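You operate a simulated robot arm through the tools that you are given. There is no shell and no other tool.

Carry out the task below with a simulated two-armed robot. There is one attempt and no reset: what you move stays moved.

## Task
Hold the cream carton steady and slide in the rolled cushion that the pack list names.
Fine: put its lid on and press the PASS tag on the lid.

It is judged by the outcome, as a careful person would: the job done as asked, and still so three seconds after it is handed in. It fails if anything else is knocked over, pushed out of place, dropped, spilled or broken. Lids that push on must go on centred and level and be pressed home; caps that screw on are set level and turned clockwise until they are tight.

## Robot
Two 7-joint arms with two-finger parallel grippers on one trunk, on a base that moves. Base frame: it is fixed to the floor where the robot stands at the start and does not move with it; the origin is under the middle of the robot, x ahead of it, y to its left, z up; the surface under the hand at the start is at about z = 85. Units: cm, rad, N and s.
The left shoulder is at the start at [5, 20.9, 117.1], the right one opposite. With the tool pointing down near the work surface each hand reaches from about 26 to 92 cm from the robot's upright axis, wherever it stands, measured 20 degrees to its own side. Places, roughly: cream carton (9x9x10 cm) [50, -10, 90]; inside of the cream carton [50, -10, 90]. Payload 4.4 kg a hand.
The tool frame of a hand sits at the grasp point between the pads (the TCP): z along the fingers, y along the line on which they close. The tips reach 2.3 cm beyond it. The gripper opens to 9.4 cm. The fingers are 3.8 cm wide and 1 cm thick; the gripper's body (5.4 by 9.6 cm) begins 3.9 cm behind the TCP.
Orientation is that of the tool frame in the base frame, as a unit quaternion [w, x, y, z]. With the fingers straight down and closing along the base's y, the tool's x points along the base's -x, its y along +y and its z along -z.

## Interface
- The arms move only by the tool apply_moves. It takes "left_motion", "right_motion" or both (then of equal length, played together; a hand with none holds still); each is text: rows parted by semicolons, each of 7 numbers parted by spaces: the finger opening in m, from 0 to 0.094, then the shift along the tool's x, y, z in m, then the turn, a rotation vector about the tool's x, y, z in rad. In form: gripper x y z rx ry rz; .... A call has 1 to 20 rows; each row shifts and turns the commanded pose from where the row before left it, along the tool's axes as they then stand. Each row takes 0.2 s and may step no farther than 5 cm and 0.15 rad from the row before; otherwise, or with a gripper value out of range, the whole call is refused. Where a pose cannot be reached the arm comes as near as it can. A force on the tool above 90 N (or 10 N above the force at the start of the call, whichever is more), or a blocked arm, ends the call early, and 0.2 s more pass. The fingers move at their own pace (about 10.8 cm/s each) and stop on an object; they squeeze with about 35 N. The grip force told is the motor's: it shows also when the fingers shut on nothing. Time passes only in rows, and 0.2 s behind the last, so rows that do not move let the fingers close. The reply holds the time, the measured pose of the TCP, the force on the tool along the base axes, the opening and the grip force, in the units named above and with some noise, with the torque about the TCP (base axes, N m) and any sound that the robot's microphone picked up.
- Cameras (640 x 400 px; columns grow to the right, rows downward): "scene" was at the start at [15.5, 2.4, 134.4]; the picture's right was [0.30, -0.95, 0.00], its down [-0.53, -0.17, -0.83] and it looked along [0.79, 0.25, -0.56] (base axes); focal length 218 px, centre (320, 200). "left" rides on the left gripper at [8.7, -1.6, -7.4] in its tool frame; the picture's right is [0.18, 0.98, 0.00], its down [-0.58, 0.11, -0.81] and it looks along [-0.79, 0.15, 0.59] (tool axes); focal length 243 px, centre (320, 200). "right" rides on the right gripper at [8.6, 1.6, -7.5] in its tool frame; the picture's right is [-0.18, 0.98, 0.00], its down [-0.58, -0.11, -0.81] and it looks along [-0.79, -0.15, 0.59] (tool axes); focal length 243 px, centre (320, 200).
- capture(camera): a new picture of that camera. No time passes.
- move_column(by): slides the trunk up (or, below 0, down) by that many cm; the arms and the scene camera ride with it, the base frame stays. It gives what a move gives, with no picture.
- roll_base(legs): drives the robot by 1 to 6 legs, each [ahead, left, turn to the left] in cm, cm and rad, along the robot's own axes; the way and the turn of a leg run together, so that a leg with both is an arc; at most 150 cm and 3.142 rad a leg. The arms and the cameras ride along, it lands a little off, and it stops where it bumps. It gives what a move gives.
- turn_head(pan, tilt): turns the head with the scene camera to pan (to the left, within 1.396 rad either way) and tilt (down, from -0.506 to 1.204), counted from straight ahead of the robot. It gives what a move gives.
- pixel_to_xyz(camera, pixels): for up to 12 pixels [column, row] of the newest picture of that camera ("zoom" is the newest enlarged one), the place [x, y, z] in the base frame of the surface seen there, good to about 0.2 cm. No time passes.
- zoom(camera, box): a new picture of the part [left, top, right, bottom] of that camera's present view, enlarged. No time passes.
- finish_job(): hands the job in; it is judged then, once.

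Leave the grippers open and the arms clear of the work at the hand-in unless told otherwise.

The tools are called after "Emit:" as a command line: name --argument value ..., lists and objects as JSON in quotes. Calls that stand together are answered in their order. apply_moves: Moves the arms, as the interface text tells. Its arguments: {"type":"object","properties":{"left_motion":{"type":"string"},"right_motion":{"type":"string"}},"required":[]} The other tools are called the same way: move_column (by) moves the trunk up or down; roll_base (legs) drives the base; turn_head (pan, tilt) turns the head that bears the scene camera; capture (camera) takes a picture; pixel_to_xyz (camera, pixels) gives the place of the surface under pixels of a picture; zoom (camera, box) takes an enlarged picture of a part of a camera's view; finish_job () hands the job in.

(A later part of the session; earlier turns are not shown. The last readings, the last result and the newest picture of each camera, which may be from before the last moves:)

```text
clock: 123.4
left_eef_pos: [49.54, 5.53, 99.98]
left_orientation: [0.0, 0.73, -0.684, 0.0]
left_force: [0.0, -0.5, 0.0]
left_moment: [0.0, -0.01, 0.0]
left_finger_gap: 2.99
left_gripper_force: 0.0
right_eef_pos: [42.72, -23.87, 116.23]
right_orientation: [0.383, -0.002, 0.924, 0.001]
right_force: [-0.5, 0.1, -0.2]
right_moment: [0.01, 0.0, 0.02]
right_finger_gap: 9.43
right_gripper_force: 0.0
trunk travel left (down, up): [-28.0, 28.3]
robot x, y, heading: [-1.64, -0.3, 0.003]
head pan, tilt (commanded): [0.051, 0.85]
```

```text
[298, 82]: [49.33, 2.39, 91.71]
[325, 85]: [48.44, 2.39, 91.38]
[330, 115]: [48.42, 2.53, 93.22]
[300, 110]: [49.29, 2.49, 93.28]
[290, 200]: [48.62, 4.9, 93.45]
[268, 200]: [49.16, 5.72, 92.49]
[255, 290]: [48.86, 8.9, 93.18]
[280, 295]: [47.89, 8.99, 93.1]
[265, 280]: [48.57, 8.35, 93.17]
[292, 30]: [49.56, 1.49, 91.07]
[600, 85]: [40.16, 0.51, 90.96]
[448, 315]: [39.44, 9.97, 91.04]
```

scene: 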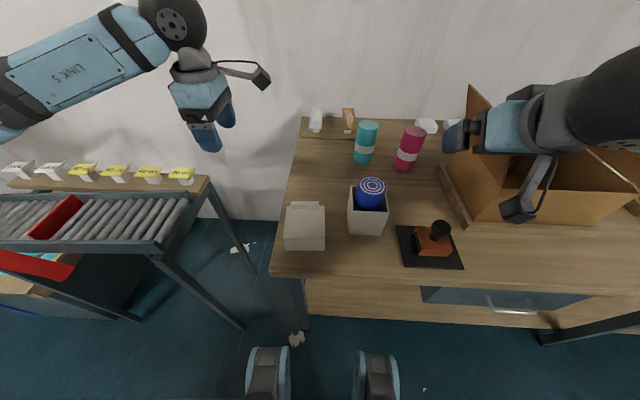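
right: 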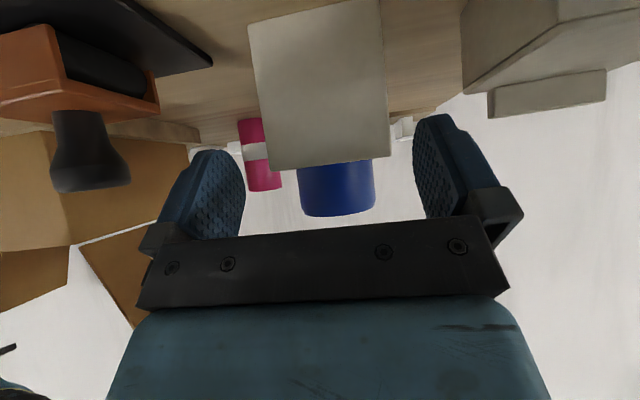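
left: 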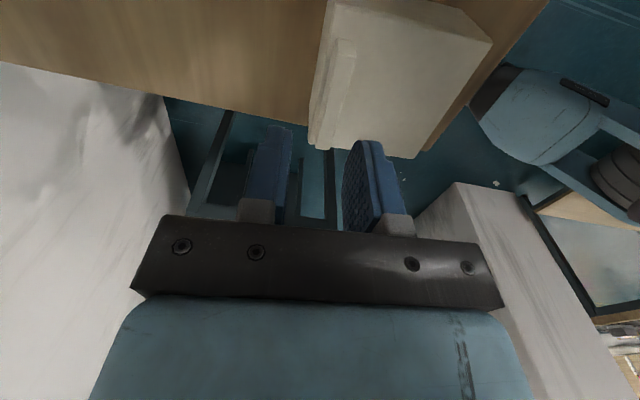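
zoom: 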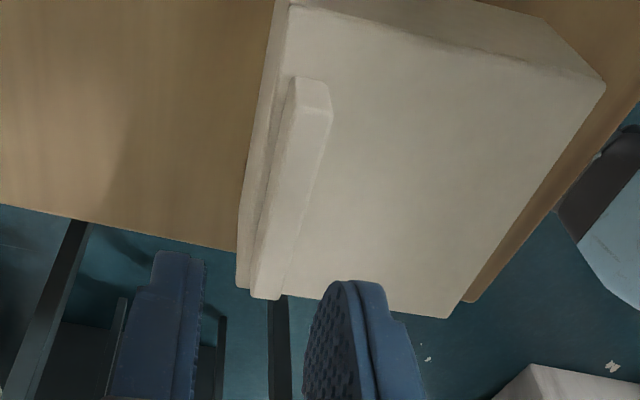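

The tab spans x 48.4–49.3 at its right end and 47.9–48.9 at the left end: centre (48.62, 5.7). I shift the hand by −0.92 cm in x and +0.15 in y, and go down 4 cm.

Emit:
apply_moves --left_motion "0.03 -0.0021 0.0093 0 0 0 0; 0.03 0 0 0.02 0 0 0; 0.03 0 0 0.02 0 0 0; 0.03 0 0 0 0 0 0"

Emit:
zoom --camera "left" --box '[240, 40, 440, 240]'

Emit:
zoom --camera "scene" --box '[270, 140, 390, 260]'

```text
clock: 124.4
left_eef_pos: [48.61, 5.78, 95.89]
left_orientation: [-0.001, 0.729, -0.684, 0.001]
left_force: [0.9, -0.1, 0.8]
left_moment: [0.0, 0.0, -0.02]
left_finger_gap: 3.01
left_gripper_force: 0.1
right_eef_pos: [42.82, -23.81, 116.16]
right_orientation: [0.382, -0.002, 0.924, 0.001]
right_force: [0.0, -0.9, -0.6]
right_moment: [0.01, 0.0, -0.03]
right_finger_gap: 9.38
right_gripper_force: 0.1
trunk travel left (down, up): [-28.0, 28.3]
robot x, y, heading: [-2.04, -0.23, 0.001]
head pan, tilt (commanded): [0.051, 0.85]
```

```text
2.00 times, centred on (340, 140) of left
```

zoom: 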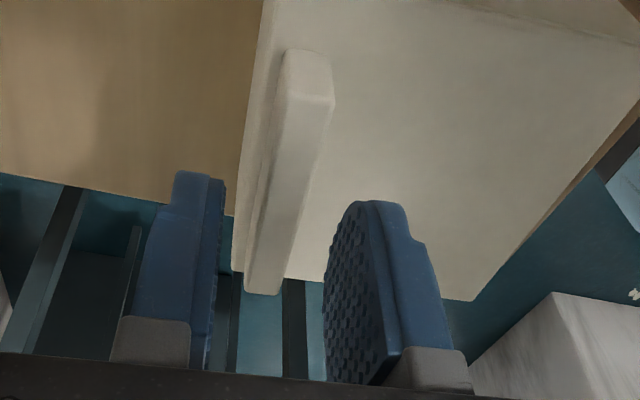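

```text
3.33 times, centred on (330, 200) of scene
```

zoom: 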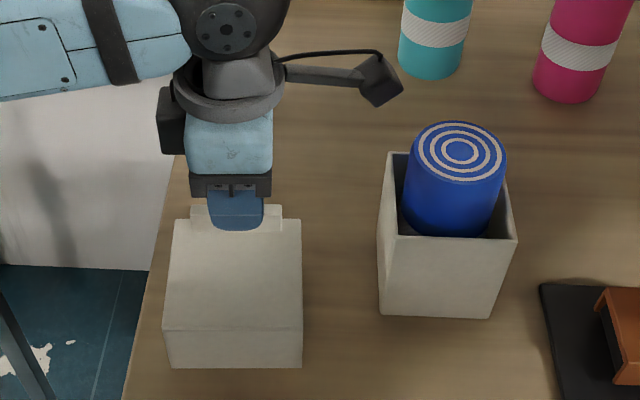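

The tab is between the fingers. I go down the last 2.3 cm (tips just above the lid top), then close on the tab.

Emit:
apply_moves --left_motion "0.03 0 0 0.012 0 0 0; 0.03 0 0 0.011 0 0 0; 0.03 0 0 0 0 0 0"

Emit:
zoom --camera "left" --box '[240, 40, 440, 240]'

Emit:
zoom --camera "scene" --box '[270, 140, 390, 260]'

```text
clock: 125.2
left_eef_pos: [48.67, 5.65, 93.41]
left_orientation: [-0.001, 0.73, -0.684, 0.0]
left_force: [0.1, 0.3, 0.0]
left_moment: [-0.04, 0.02, 0.04]
left_finger_gap: 3.01
left_gripper_force: 0.0
right_eef_pos: [42.75, -23.73, 116.19]
right_orientation: [0.382, -0.002, 0.924, 0.001]
right_force: [-0.3, -0.5, 0.5]
right_moment: [0.0, 0.01, -0.02]
right_finger_gap: 9.41
right_gripper_force: 0.1
trunk travel left (down, up): [-28.0, 28.3]
robot x, y, heading: [-1.56, -0.17, 0.006]
head pan, tilt (commanded): [0.051, 0.85]
```

```text
2.00 times, centred on (340, 140) of left
```

zoom: 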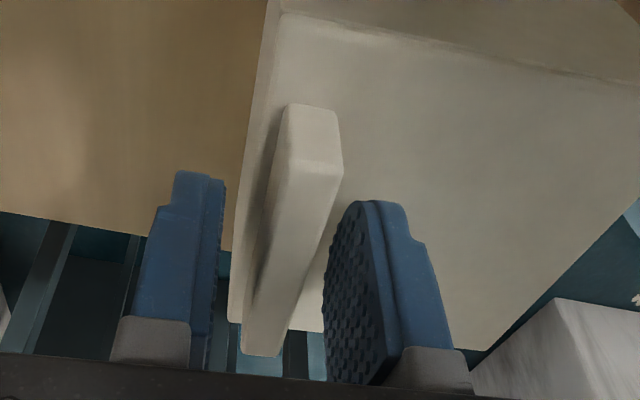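

```text
3.33 times, centred on (330, 200) of scene
```

zoom: 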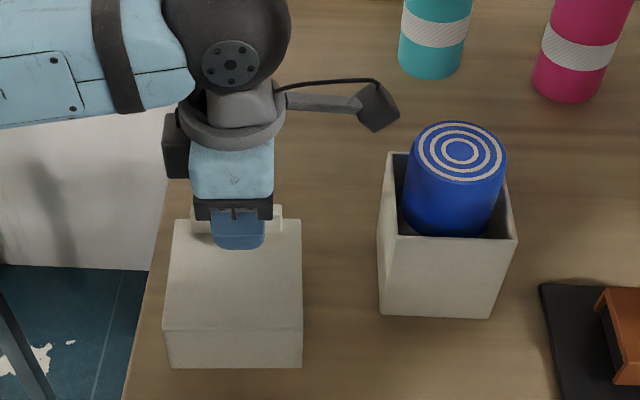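

Tips sit just above the lid top with no force, TCP z 93.4. I close the fingers on the tab.

Emit:
apply_moves --left_motion "0.02 0 0 0 0 0 0; 0.014 0 0 0 0 0 0; 0.01 0 0 0 0 0 0; 0.006 0 0 0 0 0 0; 0.002 0 0 0 0 0 0; 0.002 0 0 0 0 0 0; 0.002 0 0 0 0 0 0"

Emit:
zoom --camera "left" --box '[240, 40, 440, 240]'

```text
clock: 126.8
left_eef_pos: [48.73, 5.72, 93.41]
left_orientation: [0.0, 0.729, -0.684, 0.0]
left_force: [0.0, -0.5, -0.5]
left_moment: [-0.01, 0.02, -0.02]
left_finger_gap: 1.09
left_gripper_force: 34.3
right_eef_pos: [42.81, -23.76, 116.25]
right_orientation: [0.383, -0.001, 0.924, 0.001]
right_force: [0.3, 0.4, -0.1]
right_moment: [0.0, -0.04, -0.01]
right_finger_gap: 9.42
right_gripper_force: 0.0
trunk travel left (down, up): [-28.0, 28.3]
robot x, y, heading: [-1.54, -0.26, 0.006]
head pan, tilt (commanded): [0.051, 0.85]
```

```text
2.00 times, centred on (340, 140) of left
```

zoom: 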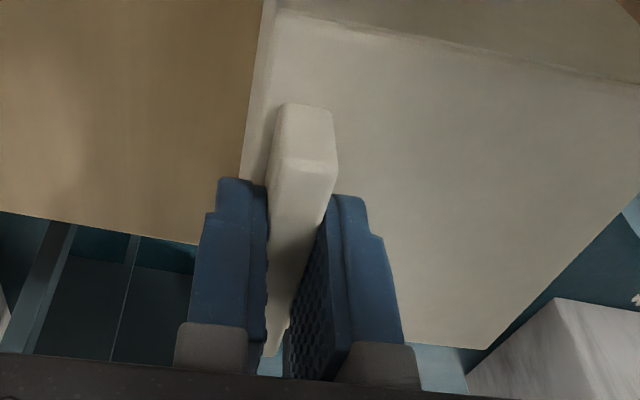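

The tab is gripped (1.09 cm). I lift 4 cm and look whether the lid stays level.

Emit:
apply_moves --left_motion "0.002 0 0 -0.01 0 0 0; 0.002 0 0 -0.015 0 0 0; 0.002 0 0 -0.015 0 0 0; 0.002 0 0 0 0 0 0"

Emit:
capture --camera "left"

Emit:
zoom --camera "scene" --box '[270, 120, 410, 260]'

```text
clock: 127.8
left_eef_pos: [48.73, 5.69, 97.6]
left_orientation: [-0.001, 0.73, -0.684, 0.001]
left_force: [-0.3, 0.0, -0.7]
left_moment: [0.0, -0.03, 0.01]
left_finger_gap: 1.1
left_gripper_force: 35.4
right_eef_pos: [42.68, -23.82, 116.17]
right_orientation: [0.383, -0.001, 0.924, 0.0]
right_force: [-0.9, 0.9, -0.3]
right_moment: [-0.01, -0.03, 0.0]
right_finger_gap: 9.41
right_gripper_force: 0.0
trunk travel left (down, up): [-28.0, 28.3]
robot x, y, heading: [-1.75, -0.08, 0.003]
head pan, tilt (commanded): [0.051, 0.85]
```

```text
taken
```

left: 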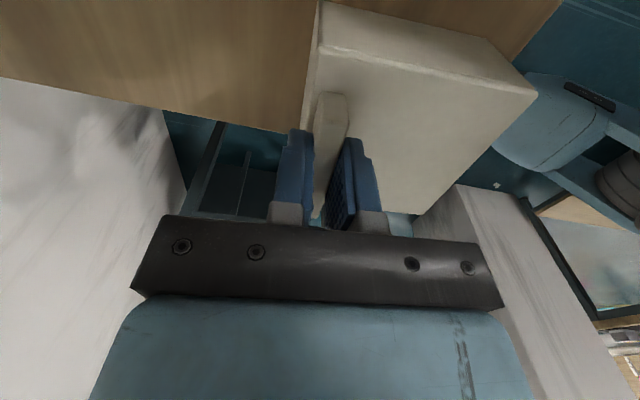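

```text
2.86 times, centred on (340, 190) of scene
```

zoom: 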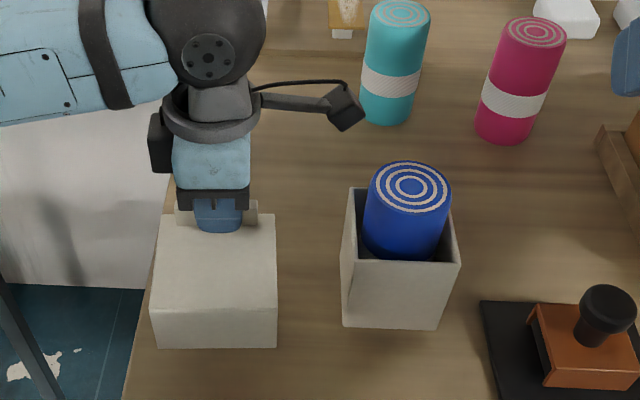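

The lid lifted, light. I measure its top corners for level, then continue raising.

Emit:
pixel_to_xyz --camera "zoom" --pixels '[[155, 305], [273, 305], [271, 222], [162, 225], [215, 270], [155, 340], [273, 343]]'

Emit:
apply_moves --left_motion "0.002 0 0 -0.025 0 0 0; 0.002 0 0 -0.035 0 0 0; 0.002 0 0 -0.04 0 0 0; 0.002 0 0 -0.04 0 0 0; 0.002 0 0 0 0 0 0"

Emit:
zoom --camera "scene" --box '[250, 90, 410, 260]'

```text
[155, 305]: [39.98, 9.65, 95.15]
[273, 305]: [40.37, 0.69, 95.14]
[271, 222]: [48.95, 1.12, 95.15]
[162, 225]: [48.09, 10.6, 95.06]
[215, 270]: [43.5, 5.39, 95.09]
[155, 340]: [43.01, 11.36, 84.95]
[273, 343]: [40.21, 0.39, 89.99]
```

```text
clock: 129.0
left_eef_pos: [48.45, 5.93, 111.6]
left_orientation: [0.0, 0.73, -0.684, 0.0]
left_force: [-0.9, 0.1, -0.4]
left_moment: [0.03, -0.04, -0.02]
left_finger_gap: 1.1
left_gripper_force: 35.2
right_eef_pos: [42.71, -23.65, 116.19]
right_orientation: [0.383, -0.002, 0.924, 0.001]
right_force: [0.5, 0.5, -0.5]
right_moment: [0.02, -0.02, 0.02]
right_finger_gap: 9.4
right_gripper_force: 0.0
trunk travel left (down, up): [-28.0, 28.3]
robot x, y, heading: [-1.73, -0.47, 0.004]
head pan, tilt (commanded): [0.051, 0.85]
```

```text
2.35 times, centred on (330, 175) of scene
```

zoom: 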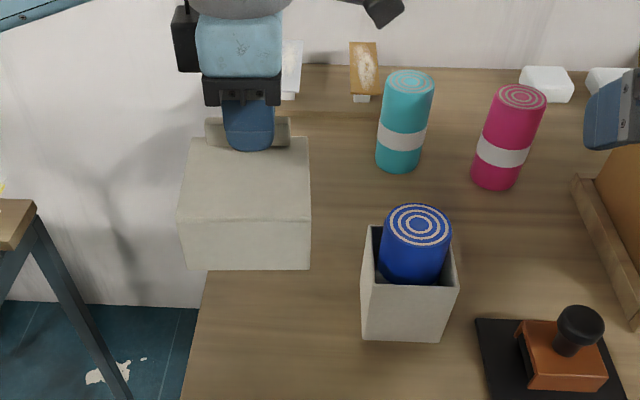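

The lid is level (all corners z≈95.1 at that moment) and now hangs at bottom ≈103, above the roll's top 99.1. I zoom tightly on the carton to find its centre accurately.

Emit:
zoom --camera "scene" --box '[336, 170, 396, 240]'

```text
5.71 times, centred on (366, 205) of scene
```

zoom: 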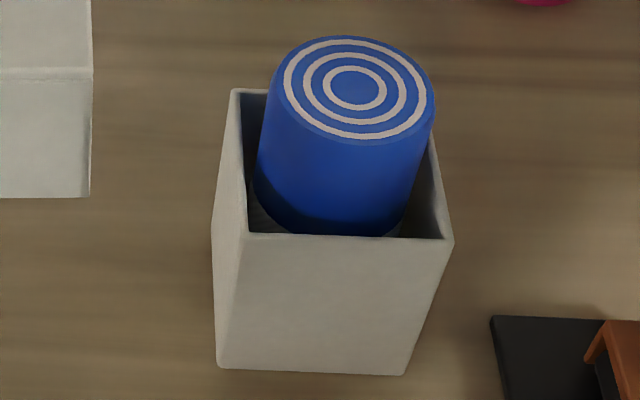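

Emit:
pixel_to_xyz --camera "zoom" --pixels '[[232, 92], [237, 130], [240, 170], [243, 210], [246, 236], [290, 237], [340, 238], [390, 239], [449, 242], [445, 210], [440, 180], [436, 150]]'

Emit:
pixel_to_xyz --camera "zoom" --pixels '[[260, 92], [245, 91], [232, 300], [225, 340], [300, 300], [360, 320], [425, 310], [353, 90], [272, 85], [433, 95], [352, 40], [348, 143]]'

```text
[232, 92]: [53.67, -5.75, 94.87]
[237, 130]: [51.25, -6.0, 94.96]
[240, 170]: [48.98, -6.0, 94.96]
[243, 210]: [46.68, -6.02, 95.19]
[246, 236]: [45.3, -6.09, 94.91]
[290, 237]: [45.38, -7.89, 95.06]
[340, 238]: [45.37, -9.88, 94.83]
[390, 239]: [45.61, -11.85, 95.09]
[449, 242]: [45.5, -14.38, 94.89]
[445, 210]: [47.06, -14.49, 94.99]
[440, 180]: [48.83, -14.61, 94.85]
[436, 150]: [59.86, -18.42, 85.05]
```

```text
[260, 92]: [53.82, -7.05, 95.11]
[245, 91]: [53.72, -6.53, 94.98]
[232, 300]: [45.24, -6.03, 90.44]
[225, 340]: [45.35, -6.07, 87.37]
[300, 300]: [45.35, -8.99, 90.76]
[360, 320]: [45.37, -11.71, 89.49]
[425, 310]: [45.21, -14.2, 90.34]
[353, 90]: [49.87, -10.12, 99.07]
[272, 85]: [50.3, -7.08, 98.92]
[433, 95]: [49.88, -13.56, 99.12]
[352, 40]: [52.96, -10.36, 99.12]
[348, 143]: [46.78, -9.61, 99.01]
```

Near face x≈45.30, rims give carton centre ≈ (49.6, −10.24) with a slight turn of ≈ +0.02 rad. The lid's centre is 3.95 cm nearer than the tab grip. I turn the lid by +0.043 about tool z and carry it so the TCP comes to ≈ (53.55, −10.1, 111.6).

Emit:
apply_moves --left_motion "0.002 0 0 0 0 0 0.0215; 0.002 0 0 0 0 0 0.0215; 0.002 0.0399 -0.0114 0 0 0 0; 0.002 0.0399 -0.0114 0 0 0 0; 0.002 0.0399 -0.0114 0 0 0 0; 0.002 0.0399 -0.0114 0 0 0 0; 0.002 0 0 0 0 0 0; 0.002 0 0 0 0 0 0"

Emit:
capture --camera "scene"

Emit:
zoom --camera "scene" --box '[326, 110, 426, 240]'

Emit:
capture --camera "left"

Emit:
capture --camera "right"

```text
clock: 130.8
left_eef_pos: [53.48, -10.35, 111.64]
left_orientation: [-0.001, 0.714, -0.7, 0.0]
left_force: [0.4, -1.1, -0.3]
left_moment: [0.03, -0.01, -0.01]
left_finger_gap: 1.11
left_gripper_force: 34.8
right_eef_pos: [42.82, -23.79, 116.21]
right_orientation: [0.383, -0.002, 0.924, 0.001]
right_force: [0.1, 0.1, 0.1]
right_moment: [0.01, 0.02, 0.04]
right_finger_gap: 9.4
right_gripper_force: 0.1
trunk travel left (down, up): [-28.0, 28.3]
robot x, y, heading: [-1.96, -0.79, -0.0]
head pan, tilt (commanded): [0.051, 0.85]
```

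```text
taken
```

scene: 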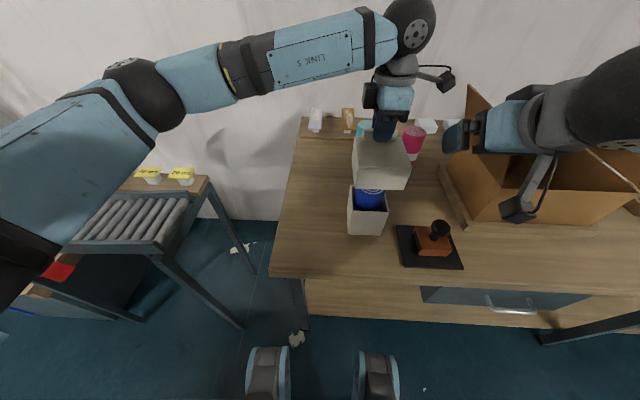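

```text
3.08 times, centred on (376, 175) of scene
```

zoom: 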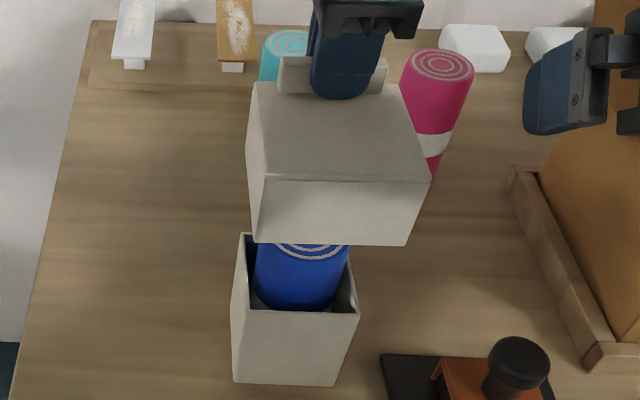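

```text
taken
```

left: 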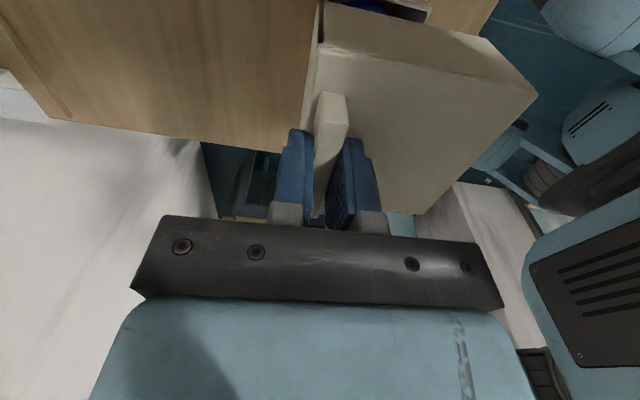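

```text
taken
```

right: 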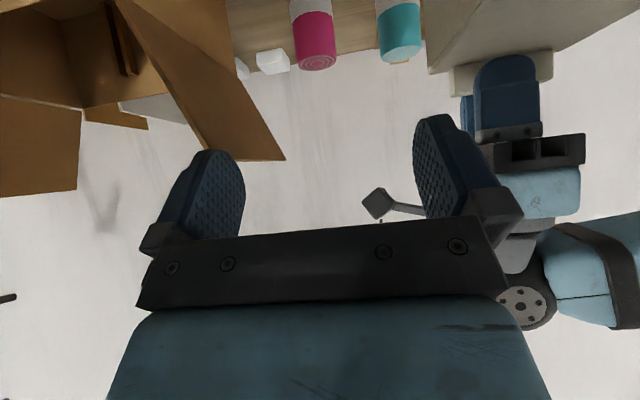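

I measure lid edges (near top edge at zoom row ~182, sides) and carton edges in the same picture.

Emit:
zoom --camera "scene" --box '[344, 125, 424, 240]'

```text
3.48 times, centred on (384, 182) of scene
```

zoom: 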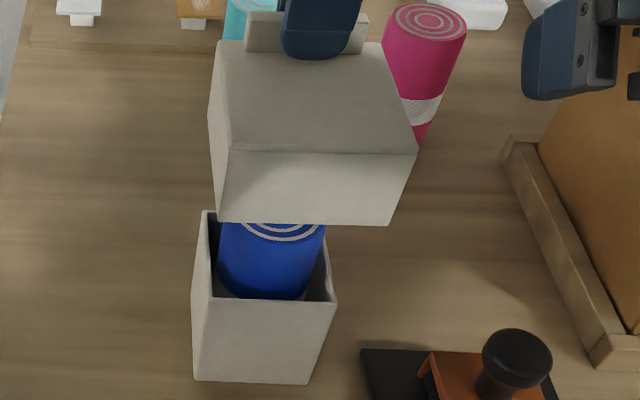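

Emit:
pixel_to_xyz --camera "zoom" --pixels '[[234, 149], [412, 149], [226, 75], [396, 85], [320, 151], [320, 100], [215, 215], [388, 220], [300, 190], [222, 180], [214, 120], [212, 150]]'

Emit:
pixel_to_xyz --camera "zoom" --pixels '[[230, 300], [330, 302], [280, 301], [204, 220], [207, 270], [320, 250], [328, 280], [260, 340], [200, 330], [197, 360], [240, 320], [300, 340]]'

```text
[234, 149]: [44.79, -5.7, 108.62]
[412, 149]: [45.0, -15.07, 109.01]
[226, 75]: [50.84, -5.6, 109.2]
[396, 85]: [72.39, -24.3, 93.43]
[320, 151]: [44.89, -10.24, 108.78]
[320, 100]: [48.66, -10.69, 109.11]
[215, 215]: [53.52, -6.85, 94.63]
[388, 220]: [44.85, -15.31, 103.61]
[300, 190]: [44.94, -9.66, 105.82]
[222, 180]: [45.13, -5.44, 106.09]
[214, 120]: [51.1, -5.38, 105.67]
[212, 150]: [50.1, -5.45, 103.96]
```

```text
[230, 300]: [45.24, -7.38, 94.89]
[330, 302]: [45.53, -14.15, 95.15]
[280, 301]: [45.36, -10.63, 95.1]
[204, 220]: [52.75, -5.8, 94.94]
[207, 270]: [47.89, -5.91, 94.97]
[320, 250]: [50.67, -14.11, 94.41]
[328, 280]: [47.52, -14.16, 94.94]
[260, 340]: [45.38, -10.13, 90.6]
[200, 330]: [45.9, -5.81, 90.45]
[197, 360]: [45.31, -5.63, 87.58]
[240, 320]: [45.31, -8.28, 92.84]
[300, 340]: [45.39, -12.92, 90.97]
```

Lid near face x≈44.9 vs carton 45.34 (gap 0.44), left faces −5.42 vs −5.75 (gap 0.33): nearly centred. I shift +0.08 cm in y and lower 6.8 cm so the skirt is about 1 cm above the rim.

Emit:
apply_moves --left_motion "0.002 -0.0008 0 0 0 0 0; 0.002 0 0 0.02 0 0 0; 0.002 0 0 0.02 0 0 0; 0.002 0 0 0.018 0 0 0; 0.002 0 0 0.01 0 0 0; 0.002 0 0 0 0 0 0"

Emit:
zoom --camera "scene" --box '[340, 140, 410, 240]'

Emit:
capture --camera "left"

```text
clock: 132.2
left_eef_pos: [53.49, -10.1, 104.79]
left_orientation: [-0.001, 0.715, -0.699, 0.001]
left_force: [0.8, -0.2, -0.6]
left_moment: [-0.02, -0.03, -0.01]
left_finger_gap: 1.1
left_gripper_force: 35.2
right_eef_pos: [42.64, -23.71, 116.23]
right_orientation: [0.383, -0.001, 0.924, 0.001]
right_force: [-0.6, 0.2, 0.6]
right_moment: [-0.01, -0.02, -0.01]
right_finger_gap: 9.38
right_gripper_force: 0.0
trunk travel left (down, up): [-28.0, 28.3]
robot x, y, heading: [-1.97, -0.07, 0.006]
head pan, tilt (commanded): [0.051, 0.85]
```

```text
4.00 times, centred on (375, 190) of scene
```

zoom: 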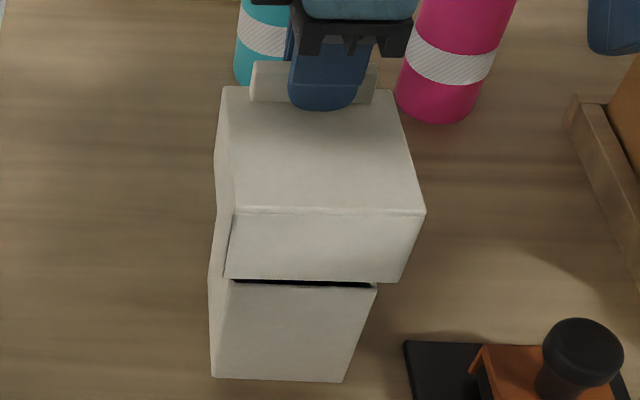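

```text
taken
```

left: 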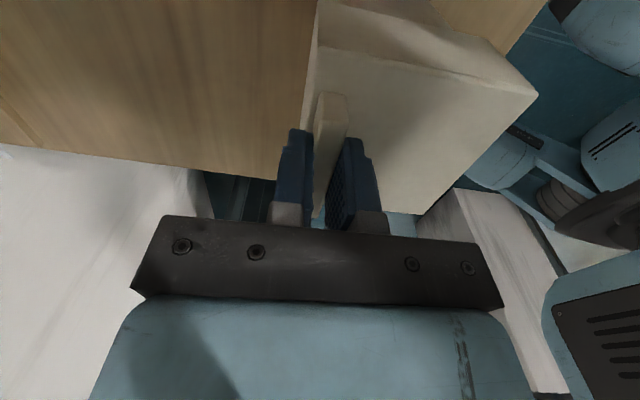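

A dark gap remains between lid and rim, as wanted. I measure both again here.

Emit:
zoom --camera "scene" --box '[350, 175, 410, 240]'

```text
6.15 times, centred on (380, 208) of scene
```

zoom: 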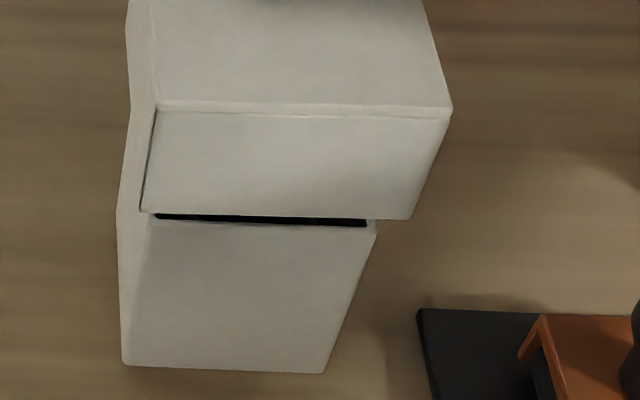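

Emit:
pixel_to_xyz --camera "zoom" --pixels '[[165, 130], [150, 200], [430, 160], [405, 205], [280, 160], [220, 190], [350, 190], [140, 120], [135, 160], [140, 60], [130, 185], [445, 112]]'

Emit:
pixel_to_xyz --camera "zoom" --pixels '[[150, 240], [140, 300], [130, 350], [360, 240], [340, 300], [318, 360], [240, 260], [240, 330], [125, 270], [122, 300], [122, 240], [125, 340]]'

```text
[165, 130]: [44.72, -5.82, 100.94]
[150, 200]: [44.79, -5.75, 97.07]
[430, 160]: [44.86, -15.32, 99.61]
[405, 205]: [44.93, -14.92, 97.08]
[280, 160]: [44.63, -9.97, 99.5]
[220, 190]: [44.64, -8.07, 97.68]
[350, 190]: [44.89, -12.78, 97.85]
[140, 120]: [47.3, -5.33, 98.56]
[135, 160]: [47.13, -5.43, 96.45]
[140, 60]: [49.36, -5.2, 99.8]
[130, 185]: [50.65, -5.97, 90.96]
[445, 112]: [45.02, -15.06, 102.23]
```

```text
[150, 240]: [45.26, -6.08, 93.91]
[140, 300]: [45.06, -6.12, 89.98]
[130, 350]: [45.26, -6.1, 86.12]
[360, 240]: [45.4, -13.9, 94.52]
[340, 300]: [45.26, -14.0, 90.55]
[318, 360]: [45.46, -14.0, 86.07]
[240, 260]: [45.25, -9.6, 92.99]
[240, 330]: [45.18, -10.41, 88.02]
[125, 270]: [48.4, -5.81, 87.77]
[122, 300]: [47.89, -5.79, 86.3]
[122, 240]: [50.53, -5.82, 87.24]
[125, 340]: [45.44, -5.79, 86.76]
```

Lid and carton near faces differ by 0.49 cm, left faces by 0.48 cm, so it looks centred, but I can't see the right side. I turn the right hand's camera toward the carton's right-near corner: yaw +0.7 rad about the vertical, then lower it 11 cm.

Emit:
apply_moves --right_motion "0.094 0 0 0 -0.099 0 -0.099; 0.094 0 0 0 -0.099 0 -0.099; 0.094 0 0 0 -0.099 0 -0.099; 0.094 0 0 0 -0.099 0 -0.099; 0.094 0 0 0 -0.099 0 -0.099; 0.094 0 0 0 0 0 0"

Emit:
capture --camera "right"

Emit:
capture --camera "scene"

```text
clock: 133.6
left_eef_pos: [53.51, -10.06, 104.77]
left_orientation: [-0.001, 0.715, -0.699, 0.001]
left_force: [0.2, 0.5, -0.1]
left_moment: [0.03, -0.01, 0.02]
left_finger_gap: 1.08
left_gripper_force: 34.4
right_eef_pos: [42.73, -23.79, 116.13]
right_orientation: [0.36, -0.319, 0.867, 0.131]
right_force: [0.1, -0.2, -0.3]
right_moment: [0.0, 0.03, 0.0]
right_finger_gap: 9.39
right_gripper_force: 0.0
trunk travel left (down, up): [-28.0, 28.3]
robot x, y, heading: [-1.7, -0.06, 0.001]
head pan, tilt (commanded): [0.051, 0.85]
```

```text
taken
```

right: 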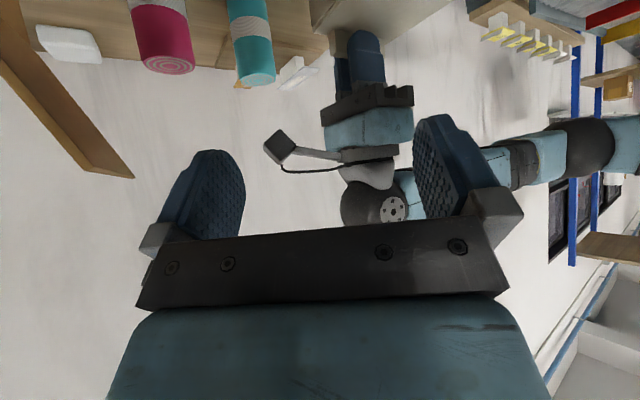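

```text
taken
```

scene: 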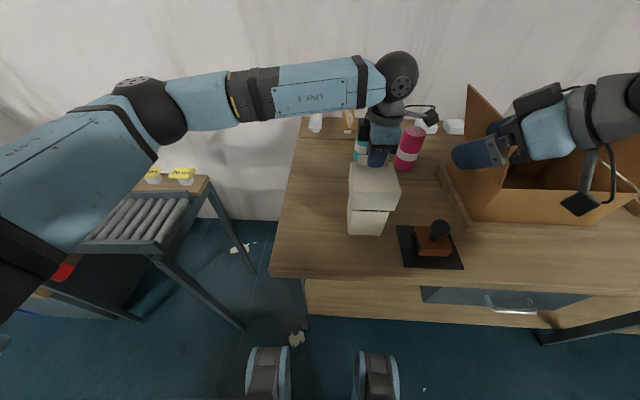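

The lid is at the picture's top edge. I lower the right hand by 9 cm (still well above the stamp handle at z≈97).

Emit:
apply_moves --right_motion "0.094 0.0212 0 0.0212 0 0 0; 0.094 0.0212 0 0.0212 0 0 0; 0.094 0.0212 0 0.0212 0 0 0; 0.094 0 0 0 0 0 0"

Emit:
capture --camera "right"

Emit:
capture --camera "scene"

```text
clock: 134.6
left_eef_pos: [53.47, -10.21, 104.87]
left_orientation: [-0.001, 0.715, -0.699, 0.001]
left_force: [-0.2, -0.1, -0.1]
left_moment: [-0.01, -0.01, -0.01]
left_finger_gap: 1.12
left_gripper_force: 34.8
right_eef_pos: [42.49, -23.74, 107.05]
right_orientation: [0.361, -0.318, 0.867, 0.132]
right_force: [0.0, 0.5, 0.9]
right_moment: [-0.01, -0.03, 0.0]
right_finger_gap: 9.41
right_gripper_force: 0.0
trunk travel left (down, up): [-28.0, 28.3]
robot x, y, heading: [-1.57, -0.23, 0.004]
head pan, tilt (commanded): [0.051, 0.85]
```

```text
taken
```

right: 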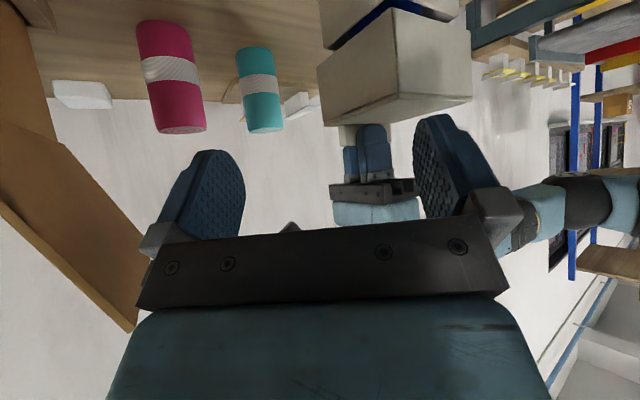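

```text
taken
```

scene: 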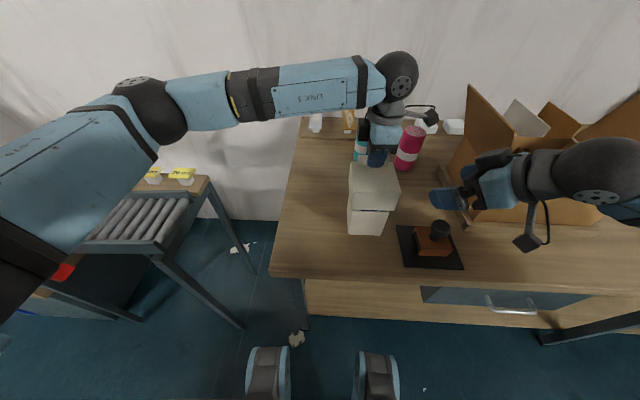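

Now the right camera shows the lid's and carton's near-right corner (upside down) at around (390,30). I zoom in there.

Emit:
zoom --camera "right" --box '[300, 0, 490, 130]'

```text
3.08 times, centred on (395, 65) of right
```

zoom: 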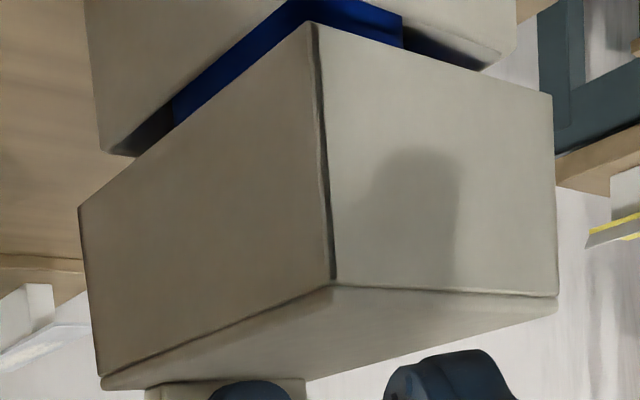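

Emit:
pixel_to_xyz --camera "zoom" --pixels '[[120, 250], [200, 200], [280, 150], [200, 290], [290, 230], [360, 100], [440, 130], [520, 150], [440, 220], [520, 240], [370, 220], [150, 240]]'

Emit:
pixel_to_xyz --camera "zoom" --pixels '[[120, 60], [150, 80], [200, 40], [110, 20], [110, 110], [240, 10], [440, 15], [470, 35], [490, 50], [500, 20], [460, 8], [170, 60]]'

```text
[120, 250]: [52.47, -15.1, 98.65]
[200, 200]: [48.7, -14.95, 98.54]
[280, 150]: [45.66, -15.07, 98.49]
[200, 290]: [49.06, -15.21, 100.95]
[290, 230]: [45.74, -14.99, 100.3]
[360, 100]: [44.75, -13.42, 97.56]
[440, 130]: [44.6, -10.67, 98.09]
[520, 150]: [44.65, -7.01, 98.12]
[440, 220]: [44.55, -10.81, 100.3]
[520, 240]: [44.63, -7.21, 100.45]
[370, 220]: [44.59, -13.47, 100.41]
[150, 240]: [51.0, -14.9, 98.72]
```

```text
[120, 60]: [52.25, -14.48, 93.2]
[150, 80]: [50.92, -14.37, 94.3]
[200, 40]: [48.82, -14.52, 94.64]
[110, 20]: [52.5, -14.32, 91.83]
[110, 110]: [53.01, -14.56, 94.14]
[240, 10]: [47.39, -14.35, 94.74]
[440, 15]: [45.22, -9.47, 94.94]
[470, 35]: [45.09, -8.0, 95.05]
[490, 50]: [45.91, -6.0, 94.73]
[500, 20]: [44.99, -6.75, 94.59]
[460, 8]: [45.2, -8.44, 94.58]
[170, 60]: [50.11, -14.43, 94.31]
```

From this side: right faces −15.04 (lid) vs −14.43 (carton), near faces 44.63 vs 45.12. So left/right gaps are 0.48/0.61 and near 0.5 – shift +0.06 in y. Then I lower in small steps, 1.8 cm in all, watching the force.

Emit:
apply_moves --left_motion "0.002 -0.0006 0 0 0 0 0; 0.002 0 0 0.006 0 0 0; 0.002 0 0 0.004 0 0 0; 0.002 0 0 0.003 0 0 0; 0.002 0 0 0.003 0 0 0; 0.002 0 0 0.002 0 0 0; 0.002 0 0 0 0 0 0"

Emit:
zoom --camera "right" --box '[300, 0, 490, 130]'

Emit:
zoom --camera "scene" --box '[340, 150, 410, 240]'

```text
clock: 136.2
left_eef_pos: [53.54, -10.1, 103.06]
left_orientation: [-0.001, 0.714, -0.7, 0.001]
left_force: [-0.9, 0.2, -0.5]
left_moment: [0.0, 0.1, -0.03]
left_finger_gap: 1.1
left_gripper_force: 34.9
right_eef_pos: [42.56, -23.66, 106.98]
right_orientation: [0.359, -0.319, 0.867, 0.131]
right_force: [0.7, -0.1, 0.6]
right_moment: [0.0, 0.01, 0.0]
right_finger_gap: 9.4
right_gripper_force: 0.0
trunk travel left (down, up): [-28.0, 28.3]
robot x, y, heading: [-1.71, -0.34, 0.011]
head pan, tilt (commanded): [0.051, 0.85]
```

```text
3.08 times, centred on (395, 65) of right
```

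zoom: 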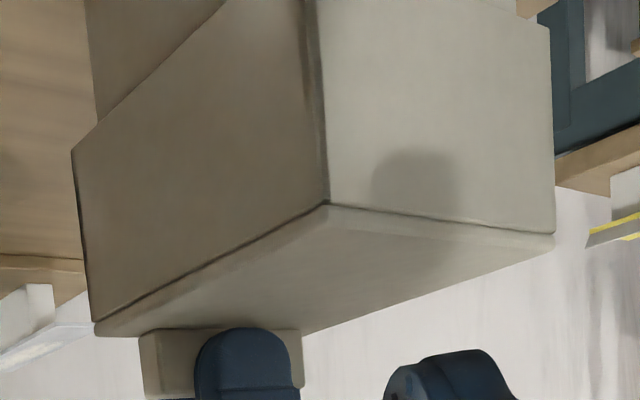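

```text
4.44 times, centred on (375, 195) of scene
```

zoom: 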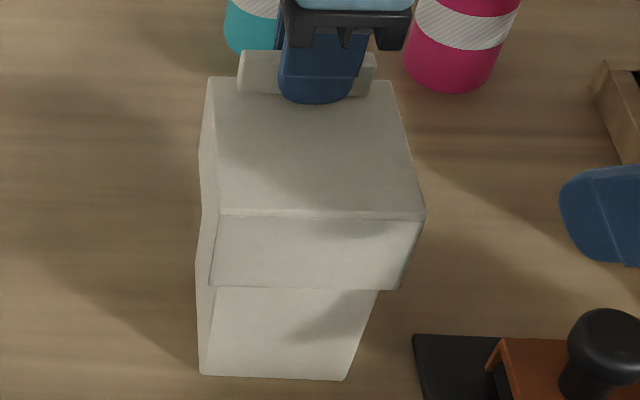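

The skirt is over the rim (bottom ≈94.65 < 95) with no resistance. I continue down 1.0 cm in small steps.

Emit:
apply_moves --left_motion "0.002 0 0 0.0025 0 0 0; 0.002 0 0 0.0025 0 0 0; 0.002 0 0 0.0025 0 0 0; 0.002 0 0 0.0025 0 0 0; 0.002 0 0 0 0 0 0"

Emit:
zoom --camera "scene" --box '[340, 150, 410, 240]'

Emit:
zoom --camera "right" --box '[300, 0, 490, 130]'

```text
clock: 137.4
left_eef_pos: [53.5, -10.1, 102.24]
left_orientation: [-0.001, 0.715, -0.7, 0.0]
left_force: [-0.9, -0.4, 1.5]
left_moment: [-0.08, 0.18, -0.01]
left_finger_gap: 1.08
left_gripper_force: 35.4
right_eef_pos: [42.57, -23.64, 107.11]
right_orientation: [0.36, -0.318, 0.867, 0.131]
right_force: [-0.4, -0.1, 0.0]
right_moment: [0.0, 0.02, 0.04]
right_finger_gap: 9.41
right_gripper_force: 0.0
trunk travel left (down, up): [-28.0, 28.3]
robot x, y, heading: [-1.78, -0.54, 0.004]
head pan, tilt (commanded): [0.051, 0.85]
```

```text
4.44 times, centred on (375, 195) of scene
```

zoom: 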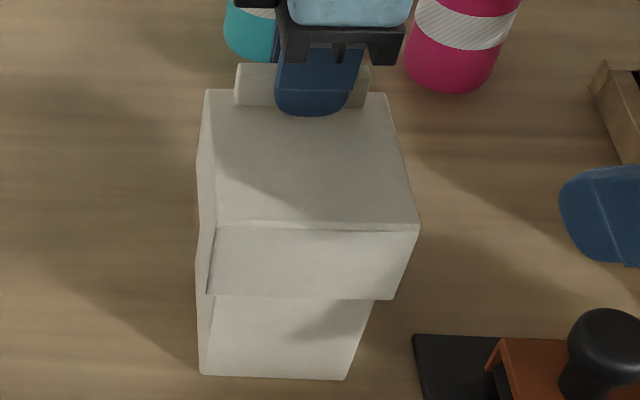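

```text
3.08 times, centred on (395, 65) of right
```

zoom: 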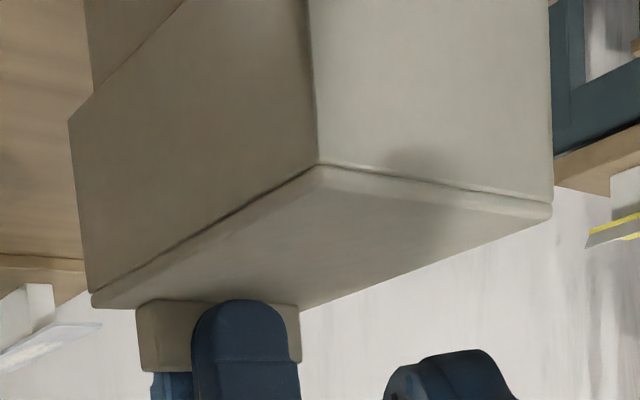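

Slight friction only (about 2 N). I continue down another 0.9 cm in steps of 0.2–0.25.

Emit:
apply_moves --left_motion "0.002 0 0 0.002 0 0 0; 0.002 0 0 0.002 0 0 0; 0.002 0 0 0.002 0 0 0; 0.002 0 0 0 0 0 0"

```text
clock: 138.4
left_eef_pos: [53.53, -10.01, 101.74]
left_orientation: [-0.001, 0.715, -0.699, 0.003]
left_force: [7.5, 1.3, 34.4]
left_moment: [0.09, 0.29, -0.01]
left_finger_gap: 1.12
left_gripper_force: 34.9
right_eef_pos: [42.44, -23.65, 107.14]
right_orientation: [0.361, -0.319, 0.866, 0.132]
right_force: [0.4, 0.6, 1.1]
right_moment: [0.03, 0.01, -0.03]
right_finger_gap: 9.42
right_gripper_force: 0.0
trunk travel left (down, up): [-28.0, 28.3]
robot x, y, heading: [-1.52, -0.02, 0.009]
head pan, tilt (commanded): [0.051, 0.85]
```

Contact: 34 N upward at TCP z 101.74, so the lid has met its stop or the roll's top. I ease off 0.1 cm, open the fingers to 3 cm, and rise to look.

Emit:
apply_moves --left_motion "0.002 0 0 -0.001 0 0 0; 0.01 0 0 0 0 0 0; 0.02 0 0 0 0 0 0; 0.03 0 0 0 0 0 0; 0.03 0 0 0 0 0 0; 0.03 0 0 -0.01 0 0 0; 0.03 0 0 -0.02 0 0 0; 0.03 0 0 -0.04 0 0 0; 0.03 0 0 -0.04 0 0 0; 0.03 0 0 0 0 0 0"

Emit:
zoom --camera "scene" --box '[336, 150, 416, 245]'

Emit:
zoom --camera "right" --box '[300, 0, 490, 130]'

```text
clock: 140.6
left_eef_pos: [53.48, -10.22, 112.5]
left_orientation: [-0.001, 0.714, -0.7, 0.0]
left_force: [-0.2, 0.6, -0.3]
left_moment: [0.02, 0.03, 0.02]
left_finger_gap: 2.98
left_gripper_force: 0.1
right_eef_pos: [42.8, -23.73, 107.0]
right_orientation: [0.361, -0.319, 0.866, 0.132]
right_force: [-0.1, 0.6, -0.3]
right_moment: [0.0, 0.02, -0.02]
right_finger_gap: 9.37
right_gripper_force: 0.1
trunk travel left (down, up): [-28.0, 28.3]
robot x, y, heading: [-2.04, -0.34, -0.001]
head pan, tilt (commanded): [0.051, 0.85]
```

```text
4.21 times, centred on (376, 198) of scene
```

zoom: 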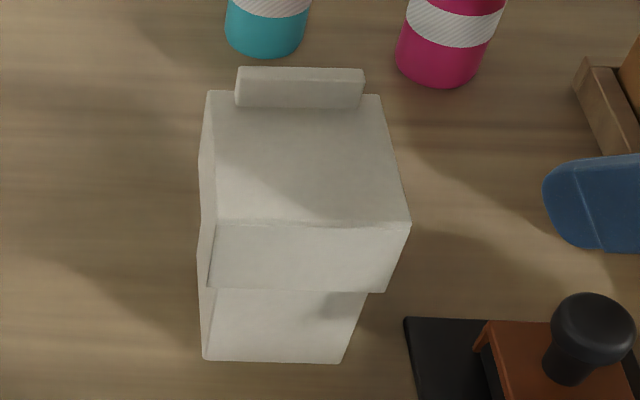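

```text
3.08 times, centred on (395, 65) of right
```

zoom: 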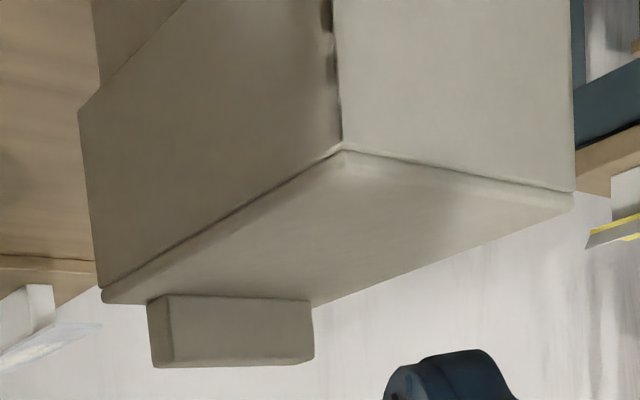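

Emit:
pixel_to_xyz --camera "right" --pixels '[[332, 90], [345, 75], [400, 55], [462, 63], [420, 75], [370, 85], [440, 30], [360, 40]]'

Emit:
zoom --camera "scene" --box '[346, 160, 406, 245]'

```text
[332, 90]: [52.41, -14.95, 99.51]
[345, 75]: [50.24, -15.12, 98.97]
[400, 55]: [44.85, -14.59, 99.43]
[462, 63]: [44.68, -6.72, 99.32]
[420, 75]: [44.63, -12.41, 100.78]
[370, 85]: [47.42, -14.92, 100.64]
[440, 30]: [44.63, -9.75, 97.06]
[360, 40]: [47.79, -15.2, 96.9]
```

```text
4.71 times, centred on (376, 202) of scene
```

zoom: 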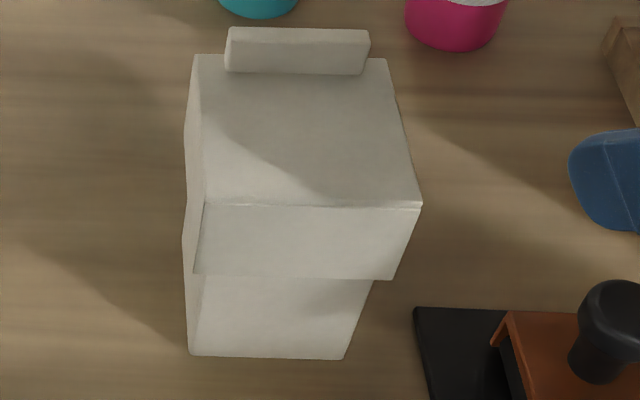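

Emit:
pixel_to_xyz --camera "zoom" --pixels '[[208, 200], [412, 200], [380, 65], [200, 65], [300, 130], [300, 198], [300, 90], [215, 130], [390, 130], [200, 270], [385, 275], [290, 276]]'

Emit:
pixel_to_xyz --camera "zoom" --pixels '[[195, 345], [340, 352], [270, 320], [190, 250], [188, 300], [192, 130], [196, 170], [250, 240], [350, 240], [203, 300], [360, 300], [300, 350]]'

```text
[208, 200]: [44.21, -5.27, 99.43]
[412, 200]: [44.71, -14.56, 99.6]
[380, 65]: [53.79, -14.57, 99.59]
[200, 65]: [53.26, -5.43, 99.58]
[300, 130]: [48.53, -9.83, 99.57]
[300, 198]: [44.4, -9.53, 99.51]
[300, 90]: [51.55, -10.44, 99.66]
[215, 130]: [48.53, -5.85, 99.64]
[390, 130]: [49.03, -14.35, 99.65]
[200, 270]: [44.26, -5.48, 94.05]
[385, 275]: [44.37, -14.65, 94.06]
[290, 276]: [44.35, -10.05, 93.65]
```

```text
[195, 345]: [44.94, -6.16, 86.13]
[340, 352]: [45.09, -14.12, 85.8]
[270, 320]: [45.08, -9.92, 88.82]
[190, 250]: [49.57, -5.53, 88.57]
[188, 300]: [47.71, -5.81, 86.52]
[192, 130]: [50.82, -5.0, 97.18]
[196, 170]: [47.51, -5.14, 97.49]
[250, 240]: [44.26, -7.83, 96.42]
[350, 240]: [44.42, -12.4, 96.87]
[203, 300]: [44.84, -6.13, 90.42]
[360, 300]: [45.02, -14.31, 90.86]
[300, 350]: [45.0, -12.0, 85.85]
```

The lid is on, top level (z 99.4–99.65 at all corners), skirt bottom ≈ 93.7. Now I press it home at its centre: close the left fingers, move 3.95 cm nearer so they are over the lid centre, and go down to just above the lid.

Emit:
apply_moves --left_motion "0.015 -0.0005 0.02 0 0 0 0; 0.004 -0.0004 0.0195 0 0 0 0; 0.004 0 0 0.04 0 0 0; 0.004 0 0 0.04 0 0 0; 0.004 0 0 0.012 0 0 0; 0.004 0 0 0 0 0 0"

Emit:
zoom --camera "scene" --box '[336, 130, 416, 245]'

Emit:
capture --camera "left"

```text
clock: 142.0
left_eef_pos: [49.66, -10.1, 103.23]
left_orientation: [0.0, 0.714, -0.7, 0.0]
left_force: [-0.4, -0.1, 0.0]
left_moment: [0.03, -0.05, 0.01]
left_finger_gap: 0.38
left_gripper_force: 0.0
right_eef_pos: [42.54, -23.77, 107.04]
right_orientation: [0.36, -0.318, 0.867, 0.131]
right_force: [0.1, -0.1, 0.4]
right_moment: [-0.02, 0.01, 0.0]
right_finger_gap: 9.42
right_gripper_force: 0.1
trunk travel left (down, up): [-28.0, 28.3]
robot x, y, heading: [-1.92, -0.1, 0.003]
head pan, tilt (commanded): [0.051, 0.85]
```

```text
3.48 times, centred on (376, 188) of scene
```

zoom: 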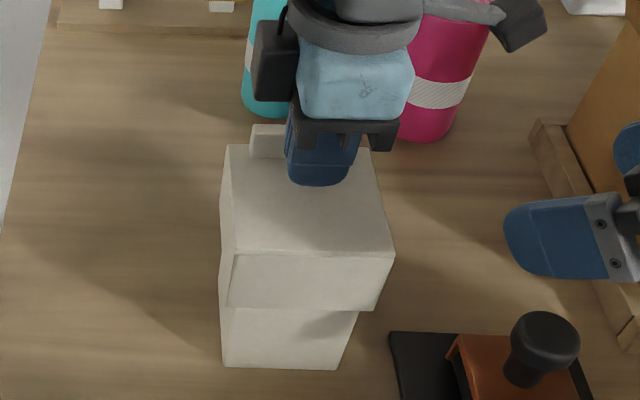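

```text
taken
```

left: 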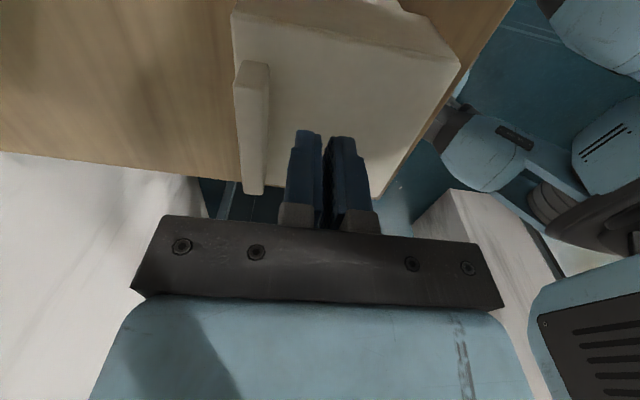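

Fingers are over the lid's middle. I go down in small steps: 1.2 cm to contact and then a bit of pressing.

Emit:
apply_moves --left_motion "0.004 0 0 0.006 0 0 0; 0.004 0 0 0.005 0 0 0; 0.004 0 0 0.002 0 0 0; 0.004 0 0 0.002 0 0 0; 0.004 0 0 0 0 0 0"

```text
clock: 143.2
left_eef_pos: [49.52, -10.1, 101.9]
left_orientation: [0.0, 0.714, -0.7, 0.001]
left_force: [-0.3, -0.1, 1.4]
left_moment: [0.02, -0.02, -0.04]
left_finger_gap: 0.4
left_gripper_force: 0.1
right_eef_pos: [42.6, -23.79, 106.94]
right_orientation: [0.361, -0.318, 0.866, 0.132]
right_force: [-0.2, 0.1, 0.4]
right_moment: [-0.03, 0.01, 0.03]
right_finger_gap: 9.4
right_gripper_force: 0.0
trunk travel left (down, up): [-28.0, 28.3]
robot x, y, heading: [-1.43, -0.49, 0.006]
head pan, tilt (commanded): [0.051, 0.85]
```

Emit:
apply_moves --left_motion "0.004 0 0 0.0015 0 0 0; 0.004 0 0 0.0015 0 0 0; 0.004 0 0 0 0 0 0"

```text
clock: 144.0
left_eef_pos: [49.44, -9.99, 101.84]
left_orientation: [-0.001, 0.714, -0.7, 0.003]
left_force: [2.5, -0.4, 23.3]
left_moment: [-0.01, -0.06, 0.05]
left_finger_gap: 0.42
left_gripper_force: 0.0
right_eef_pos: [42.49, -23.8, 107.09]
right_orientation: [0.361, -0.319, 0.867, 0.131]
right_force: [-0.1, 0.4, -0.2]
right_moment: [-0.01, -0.02, 0.0]
right_finger_gap: 9.4
right_gripper_force: 0.2
trunk travel left (down, up): [-28.0, 28.3]
robot x, y, heading: [-1.72, -0.56, 0.008]
head pan, tilt (commanded): [0.051, 0.85]
```

23 N with no further travel. I press somewhat harder, two more 0.2 cm steps, to be sure it is home.

Emit:
apply_moves --left_motion "0.004 0 0 0.002 0 0 0; 0.004 0 0 0.002 0 0 0; 0.004 0 0 0 0 0 0"

Emit:
zoom --camera "right" --box '[300, 0, 490, 130]'

```text
clock: 144.8
left_eef_pos: [49.26, -10.06, 101.71]
left_orientation: [0.0, 0.714, -0.7, 0.005]
left_force: [6.7, 1.1, 54.4]
left_moment: [0.3, -0.11, -0.01]
left_finger_gap: 0.4
left_gripper_force: 0.1
right_eef_pos: [42.28, -23.65, 107.17]
right_orientation: [0.361, -0.32, 0.866, 0.132]
right_force: [0.0, -1.2, 0.7]
right_moment: [0.0, -0.01, 0.01]
right_finger_gap: 9.4
right_gripper_force: 0.1
trunk travel left (down, up): [-28.0, 28.3]
robot x, y, heading: [-2.02, -0.29, 0.006]
head pan, tilt (commanded): [0.051, 0.85]
```

```text
3.08 times, centred on (395, 65) of right
```

zoom: 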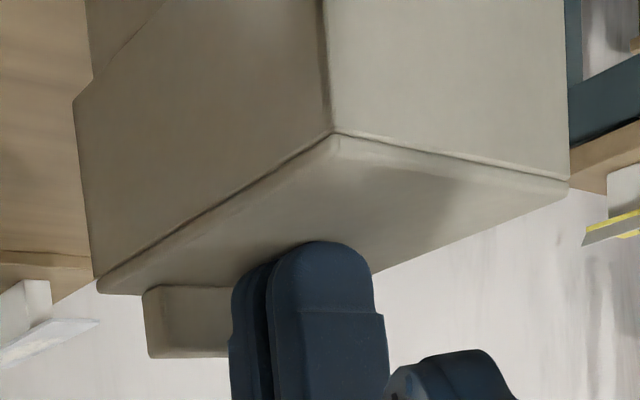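

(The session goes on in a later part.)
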